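You operate a simulated robot arm through the tools that you are given. There is no shell and no other tool. Be economical: measure what you need, move in short steps, check, and stop when the job is done.

The job below is to be done with a simulated two-armed robot. You get a single attempt, and the scene is never put back.

Task
Carry the black bucket with both arms and set it on the top of the gravel bin.

It is judged by the outcome, as a careful person would: the job done as asked, and still so three seconds after it is handed in. It fails if anything else is knocked over, pushed out of place, dropped, spilled or broken.

Robot
Two 7-joint arms with two-finger parallel grippers on one trunk, on a base that drives. Base frame: it is fixed to the floor where the robot stands at the start and does not move with it; the origin is under the middle of the robot, x ahead of it, y to its left, z up. Units: m, degrees, N and s.
The left shoulder is at the start at [0.02, 0.17, 1.053], the right one opposite. With the tool pointing down near the work surface each hand reaches from about 0.1 to 0.64 m from the robot's upright axis, wherever it stands, measured 20 degrees to its own side. Places, roughly: black bucket (24x19x18 cm) [0.5, -0.2, 0.7]; top of the gravel bin [2.9, 0.1, 1.3]. Payload 3.8 kg a hand.
The TCP of each hand is the grasp point between the finger pads, 0.03 m short of the fingertips. In the tool frame z runs along the fingers and y along their closing line. The gripper opens to 0.11 m. The fingers are 0.02 m wide and 0.01 m thick; the gripper's body (0.048 by 0.112 m) begins 0.055 m behind the TCP.
Orientation is that of the tool frame in the base frame, as a unit quaternion [x, y, z, w]. With the fingers straight down and closing along the base's y, the tool's x points along the base's -x, its y along +y and its z along -z.

Tools
- The arms move only by the tool arm_command. It takes "left_targets", "right_targets" or both (then of equal length, played together; a hand with none holds still); each is a list of rows, each an object of numbers (a shift or turn left out is 0, a gripper value left out holds the last): "tx", "ty", "tz": the shift along the tool's x, y, z in units of 250 mm (1.0 is 250 mm); "ax", "ay", "az": the turn, a rotation vector about the tool's x, y, z in units of 120 degrees (1.0 is 120 degrees); "grip": the finger opening in m, from 0 to 0.11. In form: [{"tx": .., "ty": .., "tz": .., "ax": .., "ay": .., "az": .., "grip": ..}, ...]. A call has 1 to 10 rows; each row is the pose to reach, as a shift and turn from the pose commanded when the call began, along the tool's axes at that moment. A call with a number of a shift or a turn outside -1 to 1 is refused whole. A row lasts 0.2 s, in which the tool goes at most 0.05 m and 8.6 degrees; a call with a longer step from one row to the next is refused whole, and so is a gripper value outside its range. A pose out of reach is approached as far as the arm can. The call stops where the force on the tool passes 40 N (or 10 N more than at its start, if that is more) or the arm is blocked; 0.2 s more then pass. The fingers move at their own pace (about 0.072 m/s each) and stop on an object; they squeeze with about 33 N. The grip force told is the motor's: it shows also when the fingers shut on nothing. Time passes only in rows, and 0.2 s behind the last, so rows that repeat a pose let the fingers close. The reply holds the time, the measured pose of the TCP, the force on the tool along the base axes, the opening and the grip force, in the units named above and with some noise, with the torque about the TCP (base axes, N m) and any sound that the robot's microphone picked up.
- Cameras (640 x 400 px; columns grow to the right, rows downward): "scene" is now at [0.0992, -0.0254, 1.1926]; the picture's right is [-0.30, -0.95, 0.00], its down [-0.65, 0.20, -0.73] and it looks along [0.70, -0.22, -0.68] (base axes); focal length 287 px, centre (320, 200). "left" rides on the left gripper at [0.072, -0.017, -0.103] in its tool frame; the picture's right is [0.23, 0.97, 0.00], its down [-0.76, 0.18, -0.62] and it looks along [-0.61, 0.14, 0.78] (tool axes); focal length 222 px, centre (320, 200). "right" rides on the right gripper at [0.072, 0.017, -0.103] in its tool frame; the picture's right is [-0.23, 0.97, 0.00], its down [-0.76, -0.18, -0.62] and it looks along [-0.61, -0.14, 0.78] (tool axes); focal length 222 px, centre (320, 200). There is no depth. A picture from a camera that has moved, and an enlarged one, comes with that camera's place and axes in the base frame and with its lens.
- get_image(camera): a new picture of that camera. The clock stands still meanwhile.
- move_column(by): slides the trunk up (or, below 0, down) by that many m; the arms and the scene camera ride with it, the base frame stays. It gives what a move gives, with no picture.
- steer(legs): drives the robot by 1 to 6 legs, each [ahead, turn to the left] in m and degrees, along the robot's own axes; the way and the turn of a leg run together, so that a leg with both is an arc; at most 1.5 m and 180 degrees a leg. The arms and the cameras ride along, it lands a little off, and it stops where it bumps. It gives what a move gives.
- head_to(pan, tilt): turns the head with the scene camera to pan (to the left, within 80 degrees either way) and tilt (down, from -29 to 69), counted from straight ahead of the robot. It gives what a move gives.
- enlarge(camera, box): a new picture of the part [left, top, right, bottom] of that camera's present view, enlarged. The clock stands still meanwhile.
- sign_off(): hands the job in; it is judged then, once.

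Go step by step. Nothing tells you exact positions but the pictures and the camera data: compare them with the known pose of the tool, close in by small moves and look again before you grip or let go. The budget is 120 turns and 100 pictures, counting those below and the enlarged ones. Unless the task says otherwise, let go and move clear before handing in, and close with one line.

The tools are called after ">>>" as name(argument=value, ...) on one line, values as JSON. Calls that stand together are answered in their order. arm_command: Moves the arms, as the interface text tells. Its arguments: {"type":"object","properties":{"left_targets":{"type":"array","items":{"type":"object","properties":{"tx":{"type":"number"},"ty":{"type":"number"},"tz":{"type":"number"},"ax":{"type":"number"},"ay":{"type":"number"},"az":{"type":"number"},"grip":{"type":"number"}}}},"right_targets":{"type":"array","items":{"type":"object","properties":{"tx":{"type":"number"},"ty":{"type":"number"},"tz":{"type":"number"},"ax":{"type":"number"},"ay":{"type":"number"},"az":{"type":"number"},"grip":{"type":"number"}}}}},"required":[]} The other tools are called the same way: move_column (by) slides the trunk up or down; steer (legs) drives the base; head_to (pan, tilt) turns the head that bears the scene camera; get_image (camera) takes a picture; enlarge (camera, box) takes an enlarged picture of a part of a camera's view; sign_off () hands the job in.

At the start:

```text
time: 0.0
left_tcp_pos: [0.4672, 0.0437, 0.8836]
left_tool_rot: [0.0, 1.0, -0.001, 0.0]
left_ft_force: [0.0, -0.7, 0.2]
left_ft_torque: [-0.04, -0.03, 0.04]
left_opening: 0.1098
left_grasp_force: 0.0
right_tcp_pos: [0.2953, -0.2996, 0.8255]
right_tool_rot: [0.0, 1.0, 0.0, 0.0]
right_ft_force: [0.8, 0.3, 0.0]
right_ft_torque: [0.01, 0.03, 0.01]
right_opening: 0.11
right_grasp_force: 0.0
trunk travel left (down, up): [-0.15, 0.42]
robot x, y, heading: [0.0016, 0.0006, -0.2]
head pan, tilt: [-17.3, 43.2]
```

scene: 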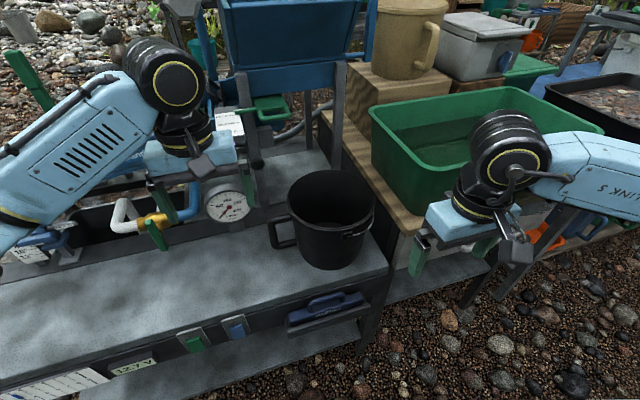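
right: 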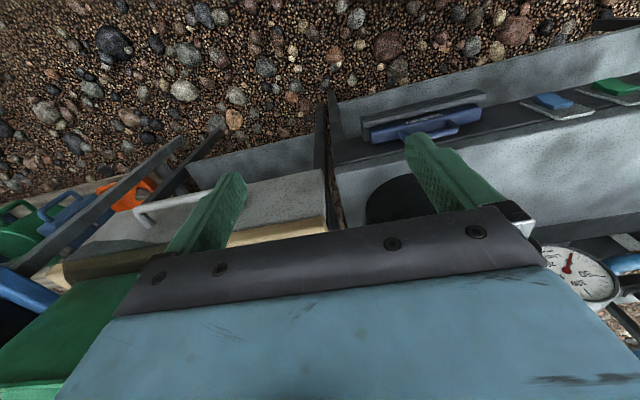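
left: 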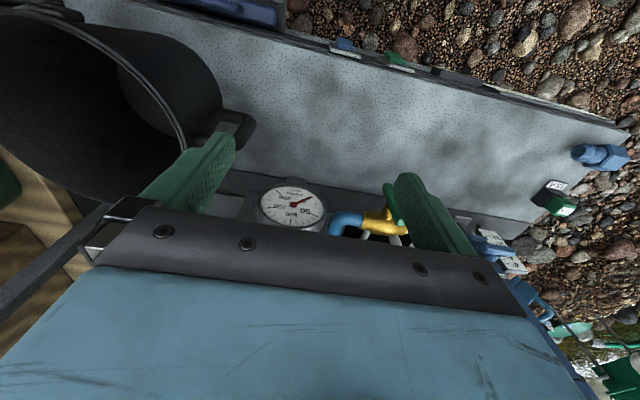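

I see the black bucket on the bench with a loop handle at its left side and something at its right side. I look closer at it and then for the gravel bin.

>>> enlarge(camera="scene", box=[240, 140, 420, 290])

>>> head_to(pan=0, tilt=5)

>>> get_image(camera="scene")

```text
2.67 times, centred on (330, 215) of scene
camera zoom: at [0.0992, -0.0254, 1.1926], right [-0.3, -0.95, 0.0], down [-0.65, 0.2, -0.73], along [0.7, -0.22, -0.68], focal length 765 px, centre (293, 160)
```

zoom: 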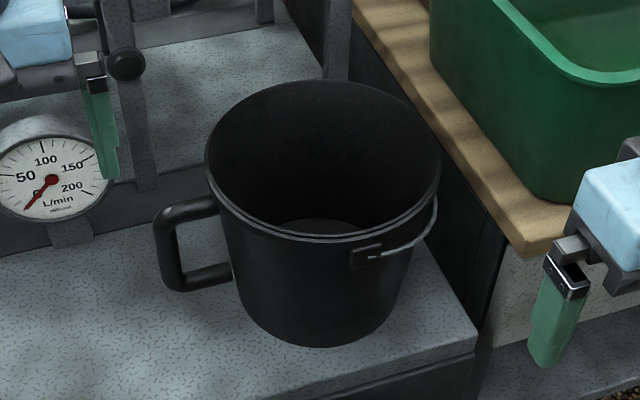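

```text
time: 1.0
left_tcp_pos: [0.4672, 0.0444, 0.8836]
left_tool_rot: [0.0, 1.0, 0.0, 0.0]
left_ft_force: [-0.3, 0.4, 0.3]
left_ft_torque: [-0.03, 0.01, -0.01]
left_opening: 0.1101
left_grasp_force: 0.0
right_tcp_pos: [0.2957, -0.3004, 0.8245]
right_tool_rot: [0.0, 1.0, 0.0, 0.0]
right_ft_force: [1.1, 0.8, -0.1]
right_ft_torque: [0.03, -0.02, 0.0]
right_opening: 0.1099
right_grasp_force: 0.0
trunk travel left (down, up): [-0.15, 0.42]
robot x, y, heading: [-0.0036, -0.0013, 0.2]
head pan, tilt: [0.0, 5.0]
```

```text
95 pictures are left
camera scene: at [0.1121, -0.0008, 1.253], right [0.0, -1.0, 0.0], down [-0.09, 0.0, -1.0], along [1.0, 0.0, -0.09], focal length 287 px, centre (320, 200)
```

scene: 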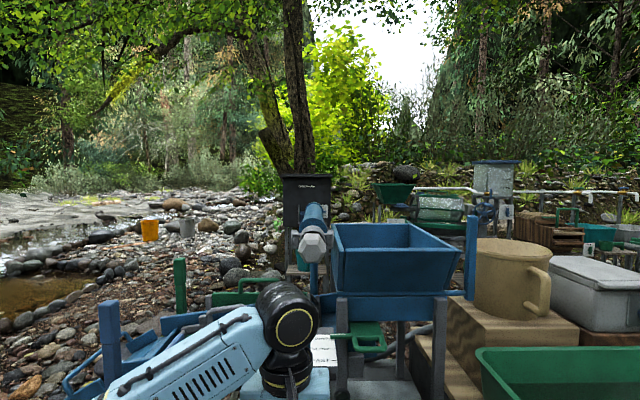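

The dark box with a flat top at about (307,175) matches the gravel bin. I zoom in on it.

>>> enlarge(camera="scene", box=[250, 150, 370, 280])

>>> head_to(pan=0, tilt=45)

>>> get_image(camera="scene")

>>> head_to(pan=60, tilt=35)

>>> get_image(camera="scene")

>>> head_to(pan=-60, tilt=35)

>>> get_image(camera="scene")

```text
3.08 times, centred on (310, 215) of scene
camera zoom: at [0.1121, -0.0008, 1.253], right [0.0, -1.0, 0.0], down [-0.09, 0.0, -1.0], along [1.0, 0.0, -0.09], focal length 883 px, centre (351, 154)
```

zoom: 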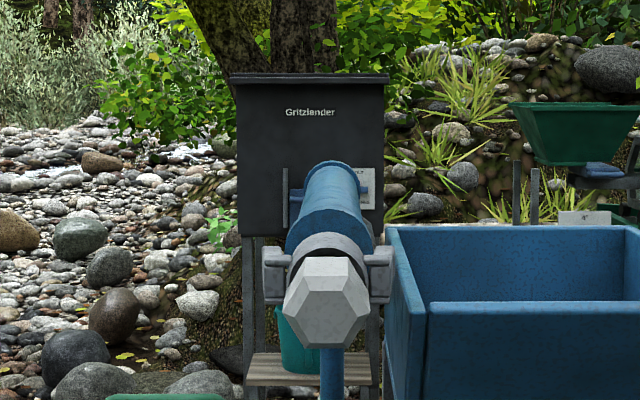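

```text
time: 2.1
left_tcp_pos: [0.4678, 0.044, 0.8825]
left_tool_rot: [0.001, 1.0, 0.0, 0.0]
left_ft_force: [-0.3, -0.6, 0.8]
left_ft_torque: [0.04, 0.04, -0.04]
left_opening: 0.11
left_grasp_force: 0.0
right_tcp_pos: [0.2969, -0.3002, 0.8257]
right_tool_rot: [0.0, 1.0, 0.0, 0.0]
right_ft_force: [0.3, 0.5, -0.7]
right_ft_torque: [-0.01, 0.03, -0.01]
right_opening: 0.11
right_grasp_force: 0.1
trunk travel left (down, up): [-0.15, 0.42]
robot x, y, heading: [-0.0014, 0.0024, -0.0]
head pan, tilt: [0.0, 45.0]
```

```text
93 pictures are left
camera scene: at [0.1015, -0.0008, 1.1901], right [0.0, -1.0, 0.0], down [-0.71, 0.0, -0.71], along [0.71, 0.0, -0.71], focal length 287 px, centre (320, 200)
```

scene: 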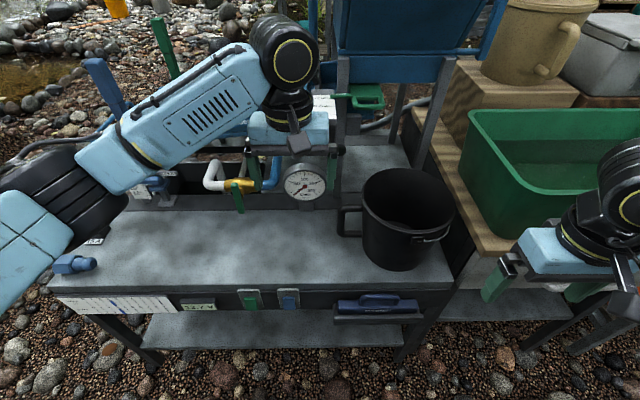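

```text
time: 3.4
left_tcp_pos: [0.4672, 0.0436, 0.8818]
left_tool_rot: [0.0, 1.0, 0.0, 0.0]
left_ft_force: [0.2, 0.3, 0.8]
left_ft_torque: [0.0, -0.02, 0.02]
left_opening: 0.1099
left_grasp_force: 0.1
right_tcp_pos: [0.2971, -0.3003, 0.8247]
right_tool_rot: [0.0, 1.0, -0.001, -0.001]
right_ft_force: [-0.2, -0.9, 0.1]
right_ft_torque: [-0.03, 0.01, -0.01]
right_opening: 0.1098
right_grasp_force: 0.0
trunk travel left (down, up): [-0.15, 0.42]
robot x, y, heading: [-0.0011, -0.0043, 0.2]
head pan, tilt: [60.0, 35.0]
```

```text
92 pictures are left
camera scene: at [0.0643, 0.0754, 1.2049], right [0.87, -0.5, 0.0], down [-0.29, -0.5, -0.82], along [0.41, 0.71, -0.57], focal length 287 px, centre (320, 200)
```

scene: 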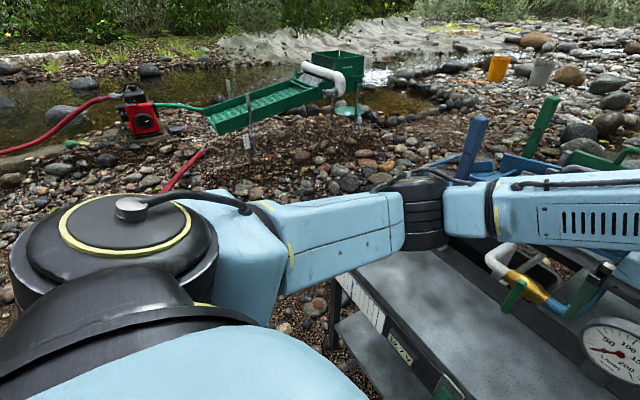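

```text
time: 5.4
left_tcp_pos: [0.4663, 0.0427, 0.8835]
left_tool_rot: [0.0, 1.0, 0.0, 0.0]
left_ft_force: [0.2, -0.2, -0.4]
left_ft_torque: [0.0, -0.03, -0.05]
left_opening: 0.1099
left_grasp_force: 0.1
right_tcp_pos: [0.2971, -0.3004, 0.8264]
right_tool_rot: [0.001, 1.0, 0.0, 0.001]
right_ft_force: [0.4, -0.4, 0.3]
right_ft_torque: [0.01, -0.02, 0.01]
right_opening: 0.11
right_grasp_force: 0.2
trunk travel left (down, up): [-0.15, 0.42]
robot x, y, heading: [-0.0031, 0.0006, 0.0]
head pan, tilt: [-60.0, 35.0]
```

```text
91 pictures are left
camera scene: at [0.0643, -0.077, 1.2049], right [-0.87, -0.5, 0.0], down [-0.29, 0.5, -0.82], along [0.41, -0.71, -0.57], focal length 287 px, centre (320, 200)
```

scene: 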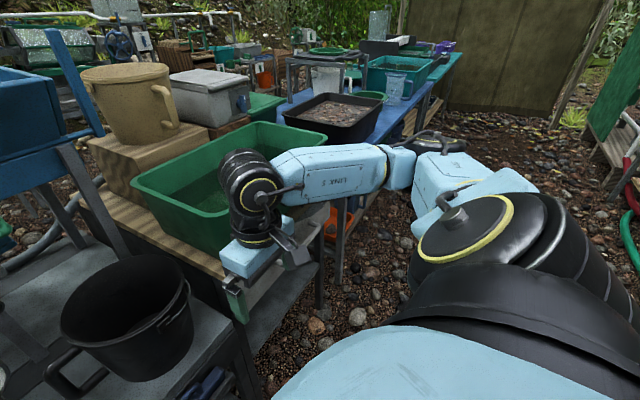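

The bin ("Gritzlander", flat lid, about 0.47 m wide) stands behind the bench, so I will have to drive round the left side. First I measure the bucket with the three cameras.

>>> head_to(pan=-20, tilt=50)

>>> enlarge(camera="scene", box=[220, 80, 420, 260])

>>> enlarge(camera="left", box=[0, 0, 320, 240])

>>> enlarge(camera="right", box=[200, 60, 520, 260])

```text
time: 6.5
left_tcp_pos: [0.4659, 0.0435, 0.8827]
left_tool_rot: [-0.001, 1.0, -0.001, 0.001]
left_ft_force: [-0.5, 0.4, -0.4]
left_ft_torque: [-0.02, 0.02, -0.02]
left_opening: 0.1099
left_grasp_force: 0.1
right_tcp_pos: [0.2959, -0.3002, 0.8255]
right_tool_rot: [0.0, 1.0, 0.0, 0.0]
right_ft_force: [-0.6, 0.5, -1.1]
right_ft_torque: [0.02, -0.01, 0.05]
right_opening: 0.1102
right_grasp_force: 0.2
trunk travel left (down, up): [-0.15, 0.42]
robot x, y, heading: [-0.0016, -0.0017, 0.1]
head pan, tilt: [-20.0, 50.0]
```

```text
2.22 times, centred on (320, 170) of scene
camera zoom: at [0.0925, -0.0272, 1.1832], right [-0.34, -0.94, 0.0], down [-0.72, 0.26, -0.64], along [0.6, -0.22, -0.77], focal length 637 px, centre (320, 267)
```

zoom: 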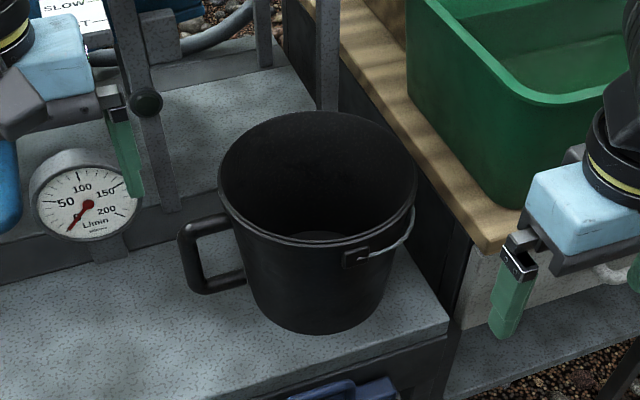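

```text
1.67 times, centred on (160, 120) of left
camera zoom: at [0.3944, 0.0255, 0.9866], right [-0.23, 0.97, 0.0], down [0.76, 0.18, 0.62], along [0.61, 0.14, -0.78], focal length 370 px, centre (587, 333)
```

zoom: 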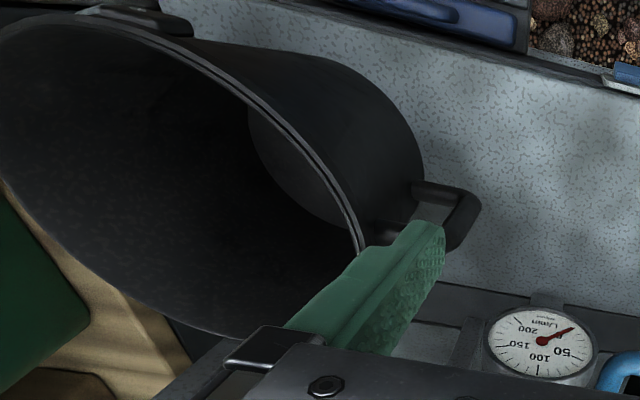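

```text
2.00 times, centred on (360, 160) of right
camera zoom: at [0.2236, -0.2838, 0.9289], right [0.23, 0.97, 0.0], down [0.76, -0.18, 0.62], along [0.61, -0.14, -0.78], focal length 444 px, centre (240, 280)
```

zoom: 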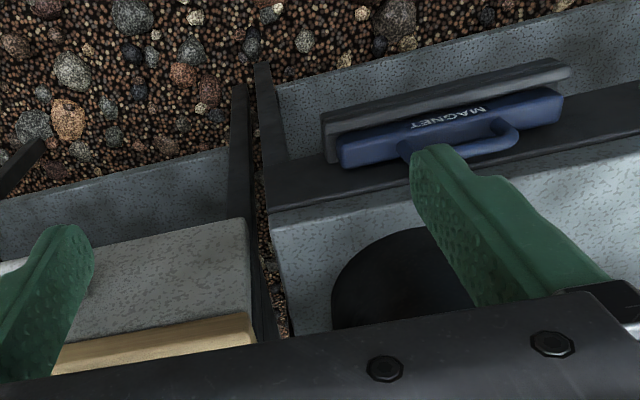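

The bucket rim comes out centred near (0.54, −0.185), radius about 0.096, rim z ≈ 0.755, with the loop handle toward +y and the bail along −y. I plan to pinch the wall from above on opposite sides, beside the handle (left) and opposite it (right), so I bring both hands above those points first.

>>> arm_command(left_targets=[{"tx": -0.076, "ty": -0.0945, "az": 0.035}, {"tx": -0.152, "ty": -0.189, "az": 0.07}, {"tx": -0.228, "ty": -0.2835, "az": 0.104}, {"tx": -0.304, "ty": -0.378, "az": 0.139}, {"tx": -0.38, "ty": -0.4725, "az": 0.174}, {"tx": -0.456, "ty": -0.567, "az": 0.208}], right_targets=[{"tx": -0.135, "ty": 0.02, "tz": -0.1, "az": 0.035}, {"tx": -0.27, "ty": 0.04, "tz": -0.1, "az": 0.07}, {"tx": -0.405, "ty": 0.06, "tz": -0.1, "az": 0.104}, {"tx": -0.54, "ty": 0.08, "tz": -0.1, "az": 0.139}, {"tx": -0.675, "ty": 0.1, "tz": -0.1, "az": 0.174}, {"tx": -0.812, "ty": 0.112, "tz": -0.1, "az": 0.208}])

>>> enlarge(camera="scene", box=[220, 80, 420, 260])

>>> get_image(camera="left")

>>> get_image(camera="right")

```text
time: 7.7
left_tcp_pos: [0.5522, -0.0689, 0.884]
left_tool_rot: [0.176, 0.984, 0.0, -0.002]
left_ft_force: [-7.0, 0.3, 2.0]
left_ft_torque: [0.19, -0.31, 0.38]
left_opening: 0.1078
left_grasp_force: 0.1
left hand out of reach, approached as far as the arm can: row 5, 6
right_tcp_pos: [0.4536, -0.2781, 0.848]
right_tool_rot: [0.184, 0.983, -0.007, -0.012]
right_ft_force: [-16.6, 0.0, 5.5]
right_ft_torque: [-0.39, -0.31, -1.02]
right_opening: 0.1098
right_grasp_force: 0.1
trunk travel left (down, up): [-0.15, 0.42]
robot x, y, heading: [-0.0014, -0.0008, 0.1]
head pan, tilt: [-20.0, 50.0]
stopped in row 6 (right hand): the force on the tool passed its limit at 55 N (the readings are from after the stop); the commanded pose is now the measured one
```

```text
2.22 times, centred on (320, 170) of scene
camera zoom: at [0.0881, -0.0261, 1.1837], right [-0.34, -0.94, 0.0], down [-0.72, 0.26, -0.65], along [0.61, -0.22, -0.76], focal length 637 px, centre (320, 267)
```

zoom: 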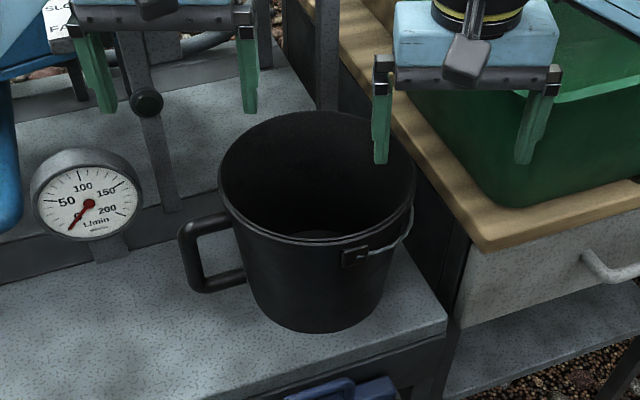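

```text
86 pictures are left
camera left: at [0.4796, -0.0609, 0.9882], right [0.13, 0.99, 0.0], down [0.78, -0.1, 0.62], along [0.61, -0.08, -0.79], focal length 222 px, centre (320, 200)
```

left: 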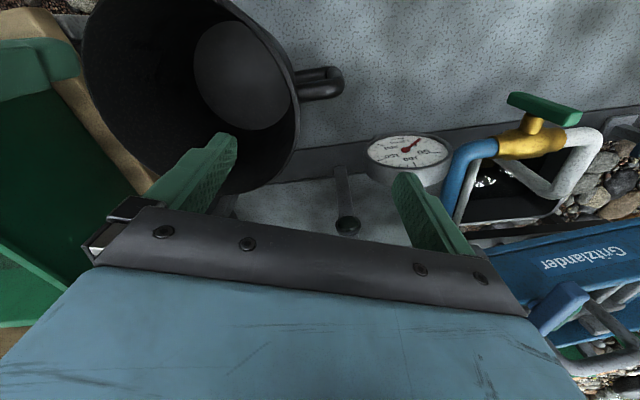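

```text
85 pictures are left
camera right: at [0.3949, -0.2362, 0.9529], right [0.56, 0.82, -0.02], down [0.66, -0.44, 0.61], along [0.49, -0.36, -0.79], focal length 222 px, centre (320, 200)
```

right: 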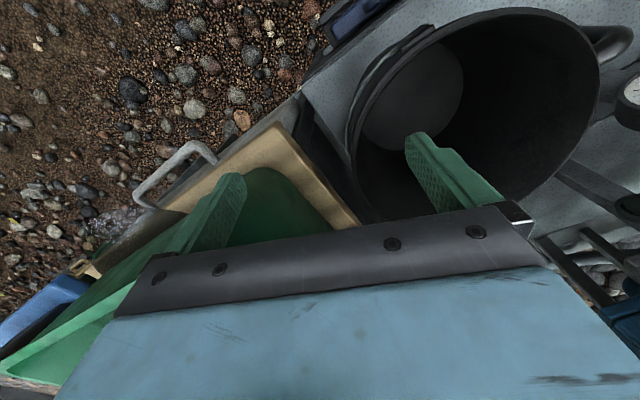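

The right hand's outer finger seems to have run up against the front wall of the green tub; I back it off and narrow its opening, then look at the tub.

>>> arm_command(right_targets=[{"tx": 0.112, "ty": -0.043, "grip": 0.11}, {"tx": 0.224, "ty": -0.086, "tz": -0.08, "grip": 0.05}, {"tx": 0.224, "ty": -0.086, "tz": -0.2, "grip": 0.05}, {"tx": 0.224, "ty": -0.086, "tz": -0.2, "grip": 0.05}])

>>> get_image(camera="scene")

>>> get_image(camera="right")

```text
time: 8.7
left_tcp_pos: [0.5522, -0.0673, 0.8831]
left_tool_rot: [0.176, 0.984, 0.001, -0.004]
left_ft_force: [-27.7, 1.6, 10.1]
left_ft_torque: [0.52, -1.26, 1.72]
left_opening: 0.1061
left_grasp_force: 0.1
right_tcp_pos: [0.3944, -0.2795, 0.8982]
right_tool_rot: [0.184, 0.983, -0.007, -0.009]
right_ft_force: [0.1, 0.4, 1.1]
right_ft_torque: [0.0, -0.03, -0.03]
right_opening: 0.0503
right_grasp_force: 0.1
trunk travel left (down, up): [-0.15, 0.42]
robot x, y, heading: [-0.002, 0.0033, 0.0]
head pan, tilt: [-20.0, 50.0]
```

```text
84 pictures are left
camera scene: at [0.0884, -0.0267, 1.1835], right [-0.34, -0.94, 0.0], down [-0.72, 0.26, -0.65], along [0.61, -0.22, -0.76], focal length 287 px, centre (320, 200)
```

scene: 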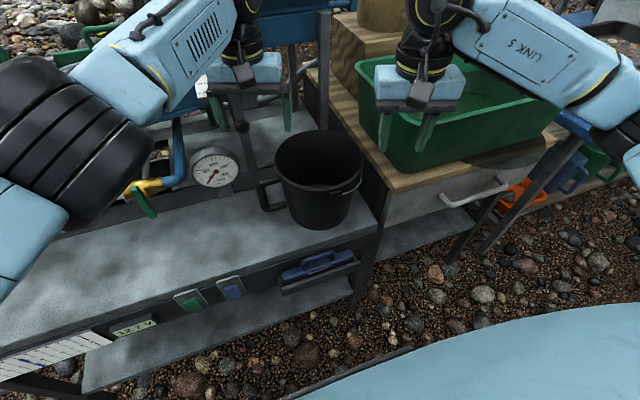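

```text
83 pictures are left
camera right: at [0.3361, -0.2375, 1.0033], right [0.56, 0.83, -0.02], down [0.66, -0.44, 0.61], along [0.5, -0.36, -0.79], focal length 222 px, centre (320, 200)
```

right: 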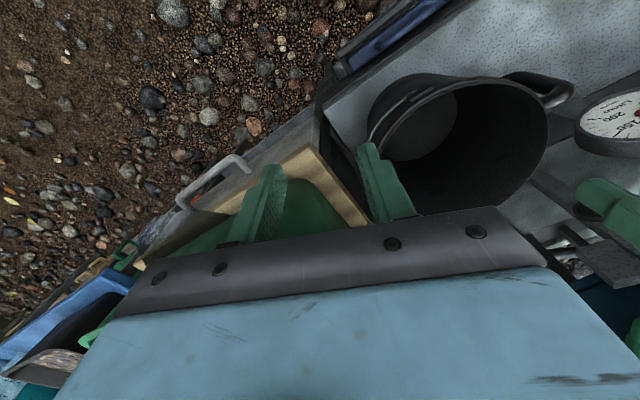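

The left hand is leaning on something ahead of it (−28 N in x); I back it off and look.

>>> arm_command(left_targets=[{"tx": 0.15, "ty": -0.055}, {"tx": 0.3, "ty": -0.11}])

>>> get_image(camera="scene")

>>> get_image(camera="left")

```text
time: 9.3
left_tcp_pos: [0.4791, -0.0682, 0.8801]
left_tool_rot: [0.175, 0.985, 0.001, -0.006]
left_ft_force: [-0.5, -0.4, 0.0]
left_ft_torque: [-0.05, 0.03, 0.02]
left_opening: 0.1102
left_grasp_force: 0.2
right_tcp_pos: [0.3999, -0.2792, 0.8977]
right_tool_rot: [0.184, 0.983, -0.007, -0.011]
right_ft_force: [0.2, -0.4, -0.3]
right_ft_torque: [0.02, 0.02, 0.01]
right_opening: 0.0501
right_grasp_force: 0.1
trunk travel left (down, up): [-0.15, 0.42]
robot x, y, heading: [0.0024, 0.0021, 0.1]
head pan, tilt: [-20.0, 50.0]
```

```text
82 pictures are left
camera scene: at [0.0928, -0.0264, 1.1831], right [-0.34, -0.94, 0.0], down [-0.72, 0.26, -0.64], along [0.6, -0.22, -0.77], focal length 287 px, centre (320, 200)
```

scene: 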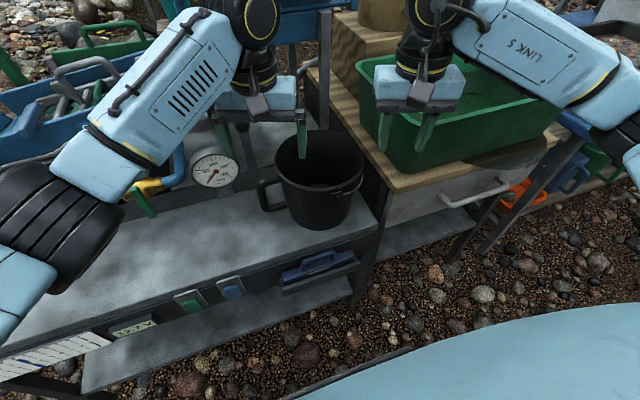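

```text
81 pictures are left
camera left: at [0.4054, -0.0614, 0.9845], right [0.12, 0.99, 0.0], down [0.78, -0.1, 0.62], along [0.61, -0.07, -0.79], focal length 222 px, centre (320, 200)
```

left: 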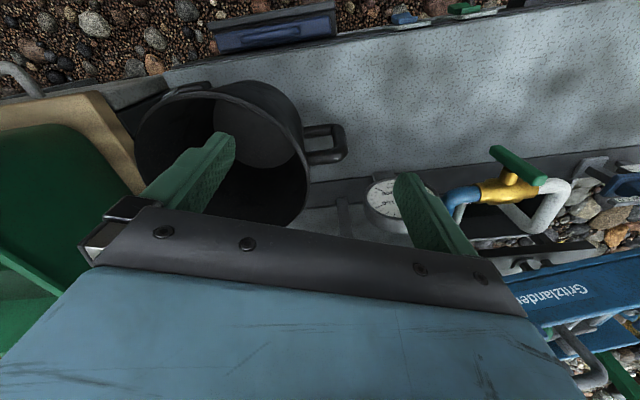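

The hopper ahead limits the wrists and the tub crowds the bucket's right side. I will slide the bucket about 0.2 m left into free bench space: the left hand goes to pinch the wall at the front-left, beside the handle.

>>> arm_command(left_targets=[{"tx": -0.006, "ty": -0.022, "az": -0.065, "grip": 0.07}, {"tx": -0.011, "ty": -0.044, "az": -0.131, "tz": 0.03}, {"tx": -0.016, "ty": -0.065, "az": -0.196, "tz": 0.07}, {"tx": -0.022, "ty": -0.087, "az": -0.262, "tz": 0.11}, {"tx": -0.027, "ty": -0.109, "az": -0.327, "tz": 0.15}, {"tx": -0.033, "ty": -0.13, "az": -0.393, "tz": 0.2}, {"tx": -0.038, "ty": -0.152, "az": -0.458, "tz": 0.24}, {"tx": -0.038, "ty": -0.152, "az": -0.458, "tz": 0.24}])

>>> enlarge(camera="scene", box=[220, 80, 420, 260])

>>> get_image(camera="left")

```text
time: 11.1
left_tcp_pos: [0.4721, -0.1062, 0.8221]
left_tool_rot: [-0.299, 0.954, 0.002, -0.004]
left_ft_force: [0.9, -0.3, -0.3]
left_ft_torque: [0.02, -0.01, 0.01]
left_opening: 0.0702
left_grasp_force: 0.0
right_tcp_pos: [0.3994, -0.2802, 0.8979]
right_tool_rot: [0.184, 0.983, -0.006, -0.011]
right_ft_force: [0.1, 0.1, -0.2]
right_ft_torque: [0.01, -0.02, 0.01]
right_opening: 0.0502
right_grasp_force: 0.0
trunk travel left (down, up): [-0.15, 0.42]
robot x, y, heading: [-0.0018, -0.0007, -0.2]
head pan, tilt: [-20.0, 50.0]
```

```text
2.22 times, centred on (320, 170) of scene
camera zoom: at [0.0922, -0.027, 1.1832], right [-0.34, -0.94, 0.0], down [-0.72, 0.26, -0.64], along [0.6, -0.22, -0.77], focal length 637 px, centre (320, 267)
```

zoom: 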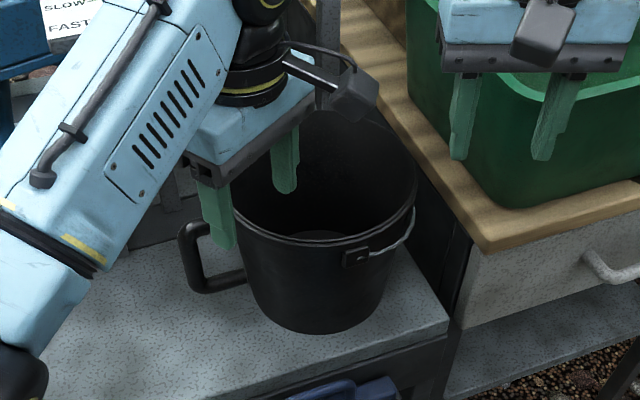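

```text
79 pictures are left
camera left: at [0.4236, -0.1633, 0.9254], right [-0.74, 0.67, 0.01], down [0.53, 0.58, 0.62], along [0.41, 0.47, -0.78], focal length 222 px, centre (320, 200)
```

left: 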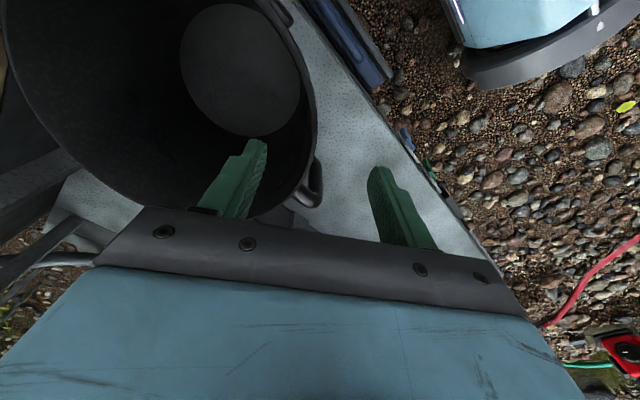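

The wall lies midway between the fingers and the handle is clear. I lower to z ≈ 0.735 and close.

>>> arm_command(left_targets=[{"tz": 0.12}, {"tz": 0.24}, {"tz": 0.34}, {"tz": 0.34, "grip": 0.0}, {"tz": 0.34, "grip": 0.0}, {"tz": 0.34, "grip": 0.0}, {"tz": 0.34, "grip": 0.0}])

>>> enlarge(camera="scene", box=[220, 80, 420, 260])

>>> get_image(camera="left")

```text
time: 12.7
left_tcp_pos: [0.4897, -0.0863, 0.7415]
left_tool_rot: [-0.313, 0.95, 0.007, 0.013]
left_ft_force: [4.8, -4.3, 23.1]
left_ft_torque: [-1.46, -1.33, -0.24]
left_opening: 0.0077
left_grasp_force: 33.2
right_tcp_pos: [0.3978, -0.2802, 0.8982]
right_tool_rot: [0.183, 0.983, -0.006, -0.011]
right_ft_force: [-0.4, -0.2, 0.3]
right_ft_torque: [0.01, -0.01, 0.04]
right_opening: 0.0503
right_grasp_force: 0.0
trunk travel left (down, up): [-0.15, 0.42]
robot x, y, heading: [-0.0005, -0.0004, 0.1]
head pan, tilt: [-20.0, 50.0]
```

```text
2.22 times, centred on (320, 170) of scene
camera zoom: at [0.091, -0.027, 1.1835], right [-0.34, -0.94, 0.0], down [-0.72, 0.26, -0.64], along [0.6, -0.22, -0.77], focal length 637 px, centre (320, 267)
```

zoom: 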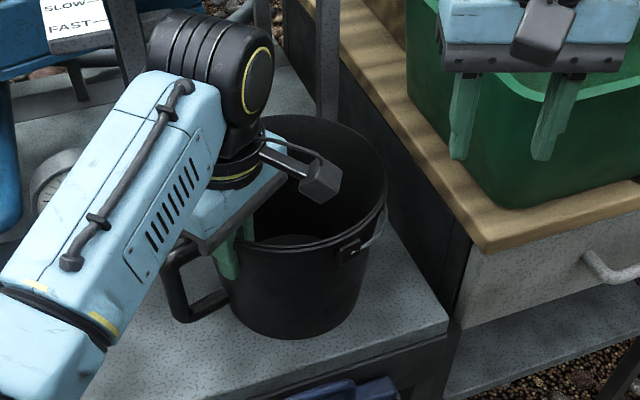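

```text
77 pictures are left
camera left: at [0.4388, -0.1456, 0.8427], right [-0.76, 0.65, 0.0], down [0.49, 0.58, 0.65], along [0.42, 0.49, -0.76], focal length 222 px, centre (320, 200)
```

left: 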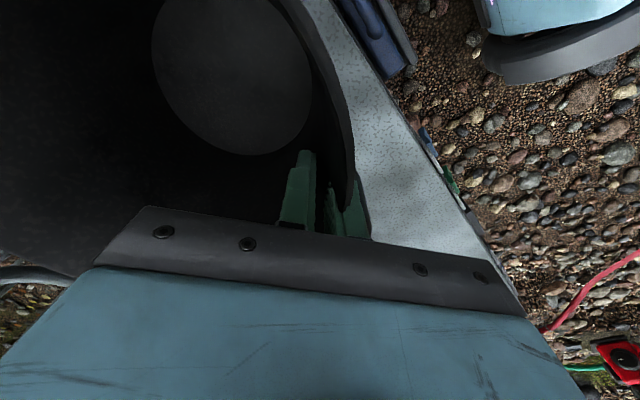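

The wall is gripped. I slide the bucket left by 0.2 m along the bench, with a slight unloading lift.

>>> arm_command(left_targets=[{"tz": -0.03}, {"tx": -0.06, "ty": 0.08, "tz": -0.03}, {"tx": -0.119, "ty": 0.161, "tz": -0.03}, {"tx": -0.179, "ty": 0.241, "tz": -0.03}, {"tx": -0.238, "ty": 0.322, "tz": -0.03}, {"tx": -0.298, "ty": 0.402, "tz": -0.03}, {"tx": -0.357, "ty": 0.482, "tz": -0.03}, {"tx": -0.417, "ty": 0.563, "tz": -0.03}, {"tx": -0.476, "ty": 0.643, "tz": -0.03}])

>>> head_to(pan=0, tilt=50)

>>> get_image(camera="scene")

```text
time: 14.7
left_tcp_pos: [0.4781, 0.0935, 0.7468]
left_tool_rot: [-0.298, 0.955, 0.003, -0.003]
left_ft_force: [0.6, -2.8, 11.6]
left_ft_torque: [-1.34, -1.52, -0.3]
left_opening: 0.0066
left_grasp_force: 32.9
right_tcp_pos: [0.3979, -0.2803, 0.8982]
right_tool_rot: [0.185, 0.983, -0.006, -0.011]
right_ft_force: [-0.5, 0.1, 0.3]
right_ft_torque: [0.01, 0.02, -0.01]
right_opening: 0.0497
right_grasp_force: 0.0
trunk travel left (down, up): [-0.15, 0.42]
robot x, y, heading: [-0.003, -0.0021, 0.3]
head pan, tilt: [-20.0, 50.0]
```

```text
time: 15.6
left_tcp_pos: [0.4772, 0.0929, 0.7476]
left_tool_rot: [-0.299, 0.954, 0.002, -0.003]
left_ft_force: [-0.8, -1.7, 12.8]
left_ft_torque: [-1.36, -1.53, -0.29]
left_opening: 0.0064
left_grasp_force: 32.5
right_tcp_pos: [0.3981, -0.28, 0.8976]
right_tool_rot: [0.183, 0.983, -0.006, -0.011]
right_ft_force: [0.1, 0.2, 0.0]
right_ft_torque: [0.01, 0.03, -0.02]
right_opening: 0.05
right_grasp_force: 0.0
trunk travel left (down, up): [-0.15, 0.42]
robot x, y, heading: [0.002, -0.0013, -0.1]
head pan, tilt: [0.0, 50.0]
```

```text
76 pictures are left
camera scene: at [0.0957, -0.0009, 1.1833], right [0.0, -1.0, 0.0], down [-0.77, 0.0, -0.64], along [0.64, 0.0, -0.77], focal length 287 px, centre (320, 200)
```

scene: 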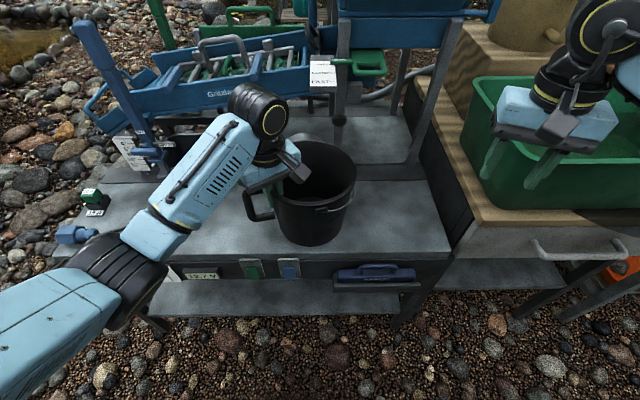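

The bucket slid well and stands near (0.54, 0.015). I unload the hand a little more and draw it another 0.1 m left and slightly toward me, away from hopper and gauge.

>>> arm_command(left_targets=[{"tz": -0.03}, {"tx": -0.04, "ty": 0.0935, "tz": -0.03}, {"tx": -0.081, "ty": 0.187, "tz": -0.03}, {"tx": -0.121, "ty": 0.28, "tz": -0.03}, {"tx": -0.162, "ty": 0.374, "tz": -0.03}, {"tx": -0.162, "ty": 0.374, "tz": -0.03}])

>>> enlarge(camera="scene", box=[180, 80, 420, 260])

>>> get_image(camera="left")

```text
time: 16.9
left_tcp_pos: [0.458, 0.1937, 0.7525]
left_tool_rot: [-0.297, 0.955, 0.003, -0.003]
left_ft_force: [0.2, -1.2, 10.9]
left_ft_torque: [-1.39, -1.26, -0.07]
left_opening: 0.0038
left_grasp_force: 32.5
right_tcp_pos: [0.3981, -0.2795, 0.8975]
right_tool_rot: [0.184, 0.983, -0.006, -0.011]
right_ft_force: [-0.4, -0.6, -0.5]
right_ft_torque: [0.01, 0.01, 0.02]
right_opening: 0.05
right_grasp_force: 0.2
trunk travel left (down, up): [-0.15, 0.42]
robot x, y, heading: [-0.0006, 0.0021, -0.1]
head pan, tilt: [0.0, 50.0]
```

```text
2.22 times, centred on (300, 170) of scene
camera zoom: at [0.0961, -0.0009, 1.1833], right [0.0, -1.0, 0.0], down [-0.77, 0.0, -0.64], along [0.64, 0.0, -0.77], focal length 637 px, centre (364, 267)
```

zoom: 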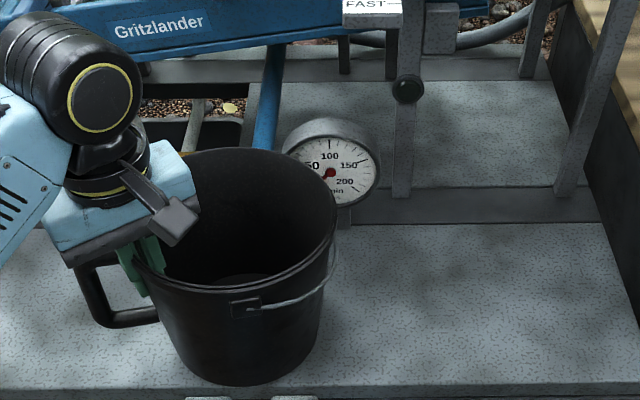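

```text
74 pictures are left
camera left: at [0.4089, 0.1369, 0.8558], right [-0.74, 0.67, 0.01], down [0.53, 0.58, 0.62], along [0.41, 0.46, -0.78], focal length 222 px, centre (320, 200)
```

left: 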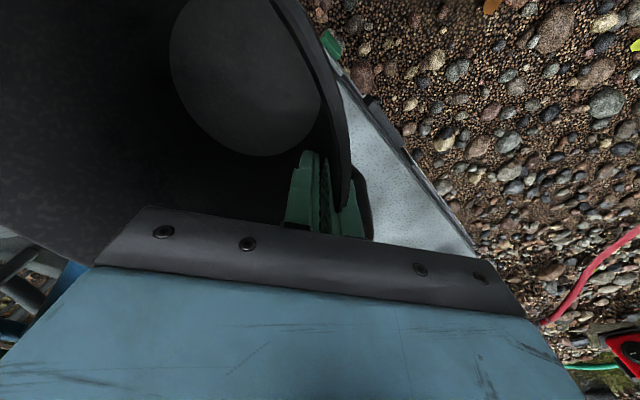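

The bucket now stands near (0.51, 0.115), its handle turned toward front-left, clear of the gauge and valve. I release, lift the left hand, and check the bucket before regripping on its ±y sides.

>>> arm_command(left_targets=[{"grip": 0.07}, {"grip": 0.07}, {"tz": -0.12, "grip": 0.07}, {"tz": -0.3, "grip": 0.07}, {"tz": -0.44, "az": 0.07}, {"tz": -0.44, "az": 0.14}, {"tz": -0.44, "az": 0.21}, {"tz": -0.44, "tx": -0.2, "az": 0.28}])

>>> enlarge(camera="scene", box=[180, 80, 420, 260])

>>> get_image(camera="left")

```text
time: 18.8
left_tcp_pos: [0.501, 0.2214, 0.862]
left_tool_rot: [-0.008, 1.0, 0.001, -0.005]
left_ft_force: [0.6, -0.1, -0.3]
left_ft_torque: [-0.02, 0.03, -0.04]
left_opening: 0.0701
left_grasp_force: 0.0
right_tcp_pos: [0.3989, -0.2803, 0.8969]
right_tool_rot: [0.184, 0.983, -0.005, -0.012]
right_ft_force: [-0.3, 0.0, 0.1]
right_ft_torque: [-0.03, 0.0, 0.0]
right_opening: 0.05
right_grasp_force: 0.1
trunk travel left (down, up): [-0.15, 0.42]
robot x, y, heading: [-0.0014, -0.001, 0.1]
head pan, tilt: [0.0, 50.0]
```

```text
2.22 times, centred on (300, 170) of scene
camera zoom: at [0.0971, -0.0006, 1.1831], right [0.0, -1.0, 0.0], down [-0.77, 0.0, -0.64], along [0.64, 0.0, -0.77], focal length 637 px, centre (364, 267)
```

zoom: 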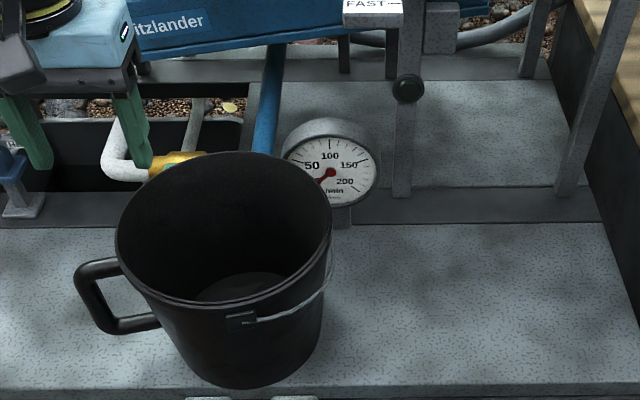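

```text
72 pictures are left
camera left: at [0.429, 0.2017, 0.9664], right [-0.24, 0.97, 0.01], down [0.76, 0.19, 0.62], along [0.6, 0.16, -0.79], focal length 222 px, centre (320, 200)
```

left: 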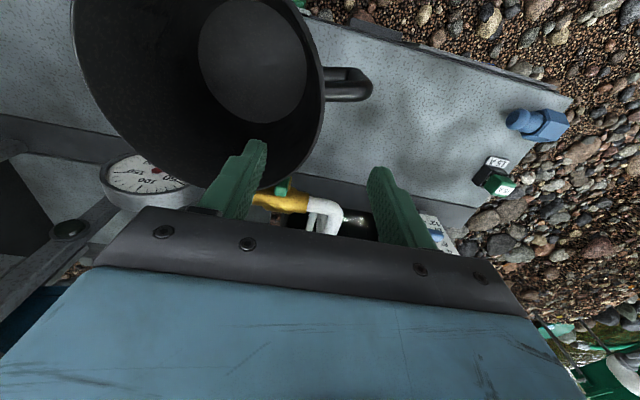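

The rim is now centred near (0.507, 0.128). The left hand goes down over the wall on the +y side (tilted to match the flare) without closing, while the right hand comes over.

>>> arm_command(left_targets=[{"tx": -0.024, "ax": 0.02, "tz": 0.05}, {"tx": -0.024, "ax": 0.05, "tz": 0.12}, {"tx": -0.024, "ax": 0.05, "tz": 0.2}, {"tx": -0.024, "ax": 0.05, "tz": 0.28}, {"tx": -0.024, "ax": 0.05, "tz": 0.36}, {"tx": -0.024, "ax": 0.05, "tz": 0.44}, {"tx": -0.024, "ax": 0.05, "tz": 0.5}], right_targets=[{"tx": -0.012, "ty": 0.14, "az": -0.025, "grip": 0.07}, {"tx": -0.024, "ty": 0.28, "az": -0.05}, {"tx": -0.036, "ty": 0.42, "az": -0.076}, {"tx": -0.048, "ty": 0.56, "az": -0.101}, {"tx": -0.06, "ty": 0.7, "az": -0.126}, {"tx": -0.072, "ty": 0.84, "az": -0.152}, {"tx": -0.084, "ty": 0.977, "az": -0.177}])

>>> get_image(camera="left")

>>> get_image(camera="right")

>>> get_image(camera="scene")

```text
time: 20.4
left_tcp_pos: [0.5047, 0.2222, 0.7388]
left_tool_rot: [-0.009, 0.999, -0.051, -0.003]
left_ft_force: [0.0, 0.8, 0.7]
left_ft_torque: [0.0, 0.03, 0.02]
left_opening: 0.07
left_grasp_force: 0.1
right_tcp_pos: [0.5071, -0.0595, 0.8933]
right_tool_rot: [-0.002, 1.0, -0.004, -0.012]
right_ft_force: [-0.1, 0.2, -0.1]
right_ft_torque: [0.01, 0.01, 0.0]
right_opening: 0.0698
right_grasp_force: 0.0
trunk travel left (down, up): [-0.15, 0.42]
robot x, y, heading: [-0.0005, -0.0006, -0.2]
head pan, tilt: [0.0, 50.0]
```

```text
71 pictures are left
camera left: at [0.4334, 0.2136, 0.8431], right [-0.25, 0.96, -0.1], down [0.76, 0.25, 0.6], along [0.6, 0.07, -0.8], focal length 222 px, centre (320, 200)
```

left: 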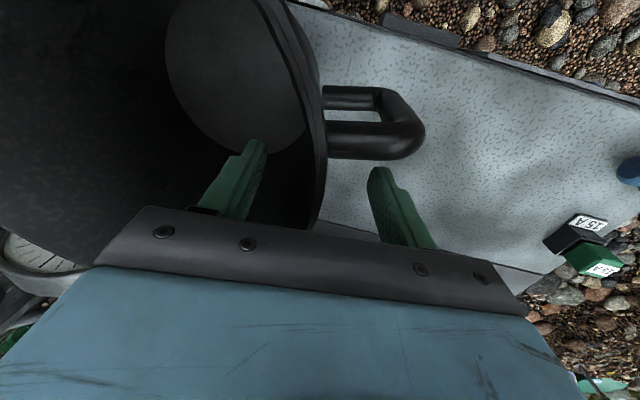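

```text
70 pictures are left
camera right: at [0.4366, -0.042, 0.9977], right [0.23, 0.97, -0.01], down [0.78, -0.17, 0.61], along [0.59, -0.15, -0.8], focal length 222 px, centre (320, 200)
```

right: 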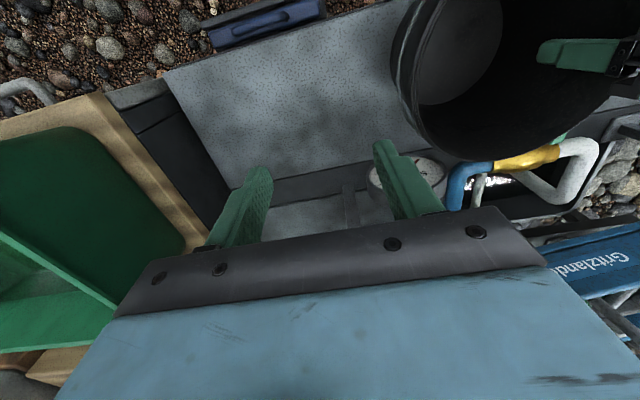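

```text
69 pictures are left
camera scene: at [0.0969, -0.0002, 1.1831], right [0.0, -1.0, 0.0], down [-0.77, 0.0, -0.64], along [0.64, 0.0, -0.77], focal length 287 px, centre (320, 200)
```

scene: 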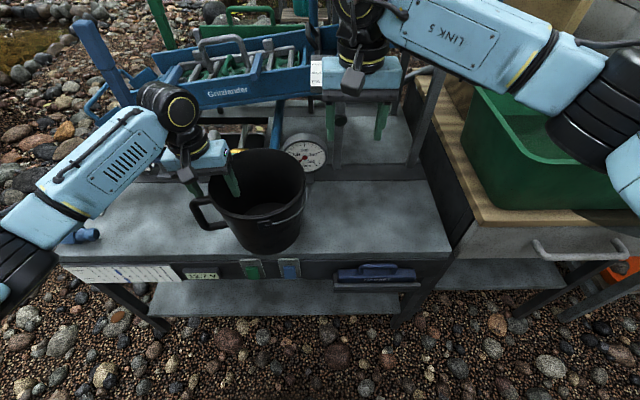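

The left fingers straddle the wall well. The right hand now goes over the −y wall and down.

>>> arm_command(right_targets=[{"ty": 0.187, "tz": 0.0, "ax": -0.02}, {"ty": 0.374, "tz": 0.08, "ax": -0.05}, {"ty": 0.374, "tz": 0.2, "ax": -0.05}, {"ty": 0.374, "tz": 0.26, "ax": -0.05}])

>>> get_image(camera="right")

>>> enlarge(camera="scene", box=[140, 80, 380, 260])

```text
refused: row 2 steps farther than a row can; nothing moved
```

```text
68 pictures are left
camera right: at [0.4366, -0.042, 0.9977], right [0.23, 0.97, -0.01], down [0.78, -0.17, 0.61], along [0.59, -0.15, -0.8], focal length 222 px, centre (320, 200)
```

right: 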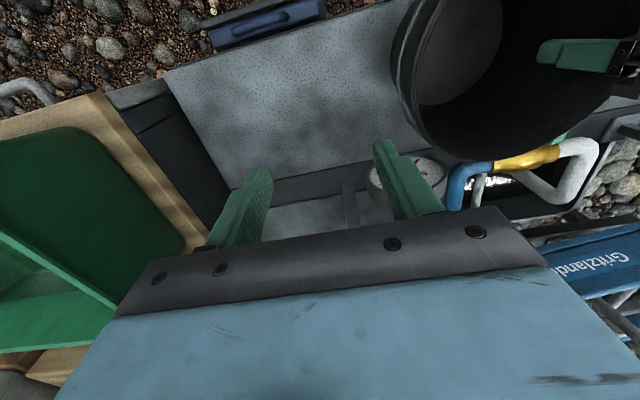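

```text
2.22 times, centred on (260, 170) of scene
camera zoom: at [0.0969, -0.0002, 1.1831], right [0.0, -1.0, 0.0], down [-0.77, 0.0, -0.64], along [0.64, 0.0, -0.77], focal length 637 px, centre (453, 267)
```

zoom: 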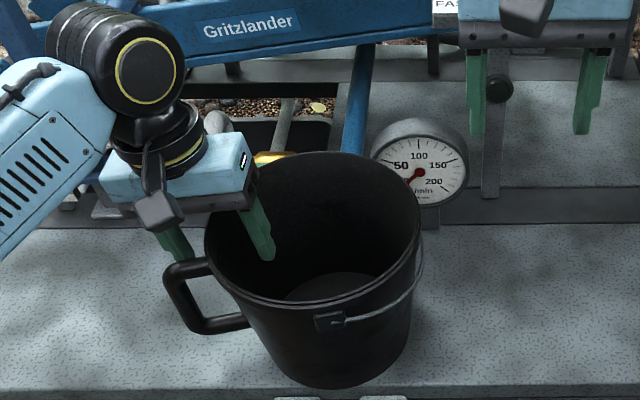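

The step was a bit long; I repeat it in smaller rows.

>>> arm_command(right_targets=[{"ty": 0.125, "ax": -0.02}, {"ty": 0.25, "tz": 0.04, "ax": -0.05}, {"ty": 0.374, "tz": 0.1, "ax": -0.05}, {"ty": 0.374, "tz": 0.2, "ax": -0.05}, {"ty": 0.374, "tz": 0.26, "ax": -0.05}])

>>> get_image(camera="right")

>>> enlarge(camera="scene", box=[140, 80, 380, 260])

```text
time: 21.6
left_tcp_pos: [0.5046, 0.223, 0.7373]
left_tool_rot: [-0.009, 0.999, -0.05, -0.003]
left_ft_force: [0.2, 0.4, 0.0]
left_ft_torque: [-0.01, -0.03, -0.03]
left_opening: 0.07
left_grasp_force: 0.1
right_tcp_pos: [0.507, 0.0348, 0.8269]
right_tool_rot: [-0.001, 0.999, 0.049, -0.012]
right_ft_force: [-0.4, 0.4, -0.1]
right_ft_torque: [-0.02, -0.01, 0.01]
right_opening: 0.0701
right_grasp_force: 0.1
trunk travel left (down, up): [-0.15, 0.42]
robot x, y, heading: [0.0018, -0.0017, -0.3]
head pan, tilt: [0.0, 50.0]
```

```text
66 pictures are left
camera right: at [0.4367, 0.0407, 0.9335], right [0.23, 0.97, 0.09], down [0.78, -0.24, 0.58], along [0.59, -0.06, -0.81], focal length 222 px, centre (320, 200)
```

right: 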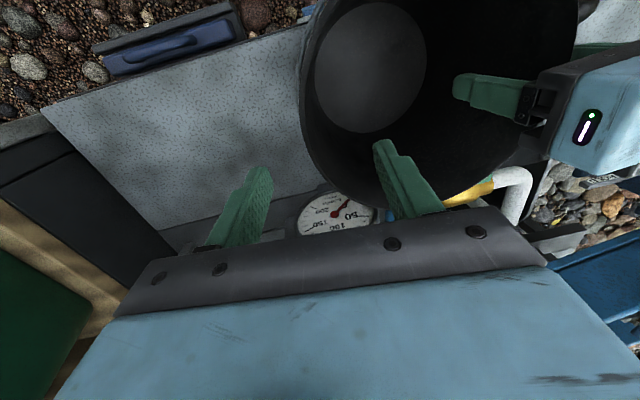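

```text
2.22 times, centred on (260, 170) of scene
camera zoom: at [0.0968, -0.0007, 1.1832], right [0.0, -1.0, 0.0], down [-0.77, 0.0, -0.64], along [0.64, 0.0, -0.77], focal length 637 px, centre (453, 267)
```

zoom: 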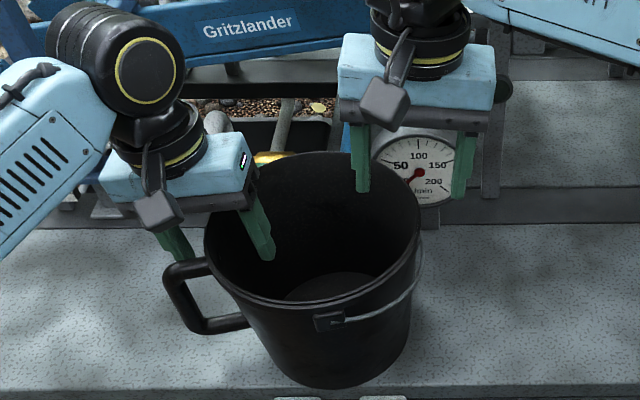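

Both hands are well placed over the wall. Right goes down, then both close together.

>>> arm_command(left_targets=[{}, {}, {}, {"grip": 0.0}, {"grip": 0.0}, {"grip": 0.0}, {"grip": 0.0}, {"grip": 0.0}], right_targets=[{"tz": 0.12, "ty": -0.012}, {"tz": 0.24, "ty": -0.024}, {"tz": 0.36, "ty": -0.036}, {"tz": 0.36, "ty": -0.036, "grip": 0.0}, {"tz": 0.36, "ty": -0.036, "grip": 0.0}, {"tz": 0.36, "ty": -0.036, "grip": 0.0}, {"tz": 0.36, "ty": -0.036, "grip": 0.0}, {"tz": 0.36, "ty": -0.036, "grip": 0.0}])

>>> enlarge(camera="scene", box=[140, 80, 380, 260])

>>> get_image(camera="right")

```text
time: 23.0
left_tcp_pos: [0.5025, 0.2128, 0.7394]
left_tool_rot: [0.0, 0.998, -0.057, -0.004]
left_ft_force: [-0.5, -2.4, 2.1]
left_ft_torque: [1.47, 0.43, -0.7]
left_opening: 0.0049
left_grasp_force: 32.5
right_tcp_pos: [0.5016, 0.0432, 0.7372]
right_tool_rot: [-0.008, 0.999, 0.052, -0.012]
right_ft_force: [-0.1, 2.4, -1.6]
right_ft_torque: [-1.97, -0.42, 0.68]
right_opening: 0.008
right_grasp_force: 33.3
trunk travel left (down, up): [-0.15, 0.42]
robot x, y, heading: [0.0028, 0.0, 0.0]
head pan, tilt: [0.0, 50.0]
stopped in row 7 (left hand): the force on the tool passed its limit at 42 N (the readings are from after the stop); the commanded pose is now the measured one
```

```text
2.22 times, centred on (260, 170) of scene
camera zoom: at [0.0969, -0.0007, 1.1831], right [0.0, -1.0, 0.0], down [-0.77, 0.0, -0.64], along [0.64, 0.0, -0.77], focal length 637 px, centre (453, 267)
```

zoom: 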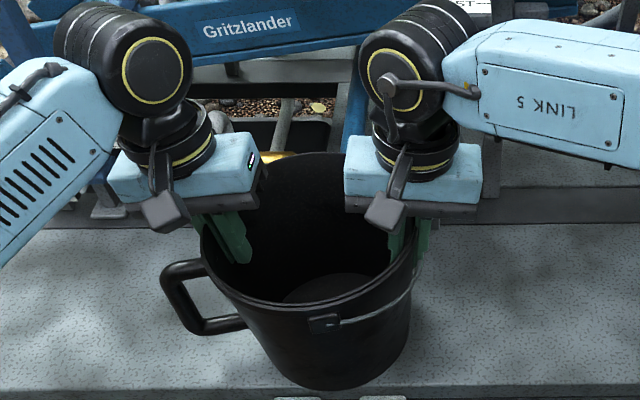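

```text
63 pictures are left
camera right: at [0.4304, 0.0464, 0.8445], right [0.21, 0.97, 0.1], down [0.78, -0.23, 0.58], along [0.59, -0.05, -0.81], focal length 222 px, centre (320, 200)
```

right: 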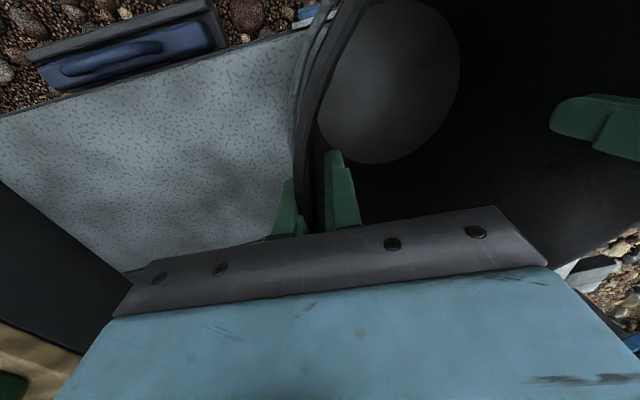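

Both walls are gripped. I lift a few centimetres with the trunk, which keeps both hands in step, and check.

>>> move_column(by=0.04)

>>> get_image(camera="scene")

```text
time: 23.9
left_tcp_pos: [0.504, 0.2158, 0.7812]
left_tool_rot: [-0.004, 0.998, -0.056, -0.001]
left_ft_force: [0.1, 12.8, 10.7]
left_ft_torque: [0.77, 0.88, -0.79]
left_opening: 0.0055
left_grasp_force: 33.4
right_tcp_pos: [0.5029, 0.0398, 0.7803]
right_tool_rot: [-0.004, 0.999, 0.052, -0.011]
right_ft_force: [2.3, -14.7, 5.5]
right_ft_torque: [-1.01, 0.09, 0.74]
right_opening: 0.0059
right_grasp_force: 33.3
trunk travel left (down, up): [-0.19, 0.38]
robot x, y, heading: [-0.0036, 0.0025, 0.0]
head pan, tilt: [0.0, 50.0]
```

```text
62 pictures are left
camera scene: at [0.096, -0.0013, 1.2235], right [0.0, -1.0, 0.0], down [-0.77, 0.0, -0.64], along [0.64, 0.0, -0.77], focal length 287 px, centre (320, 200)
```

scene: 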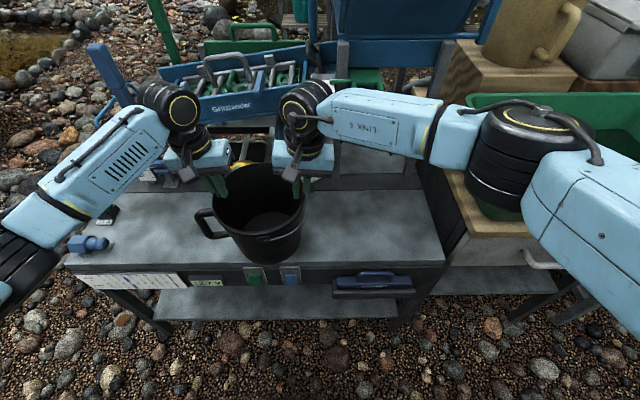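

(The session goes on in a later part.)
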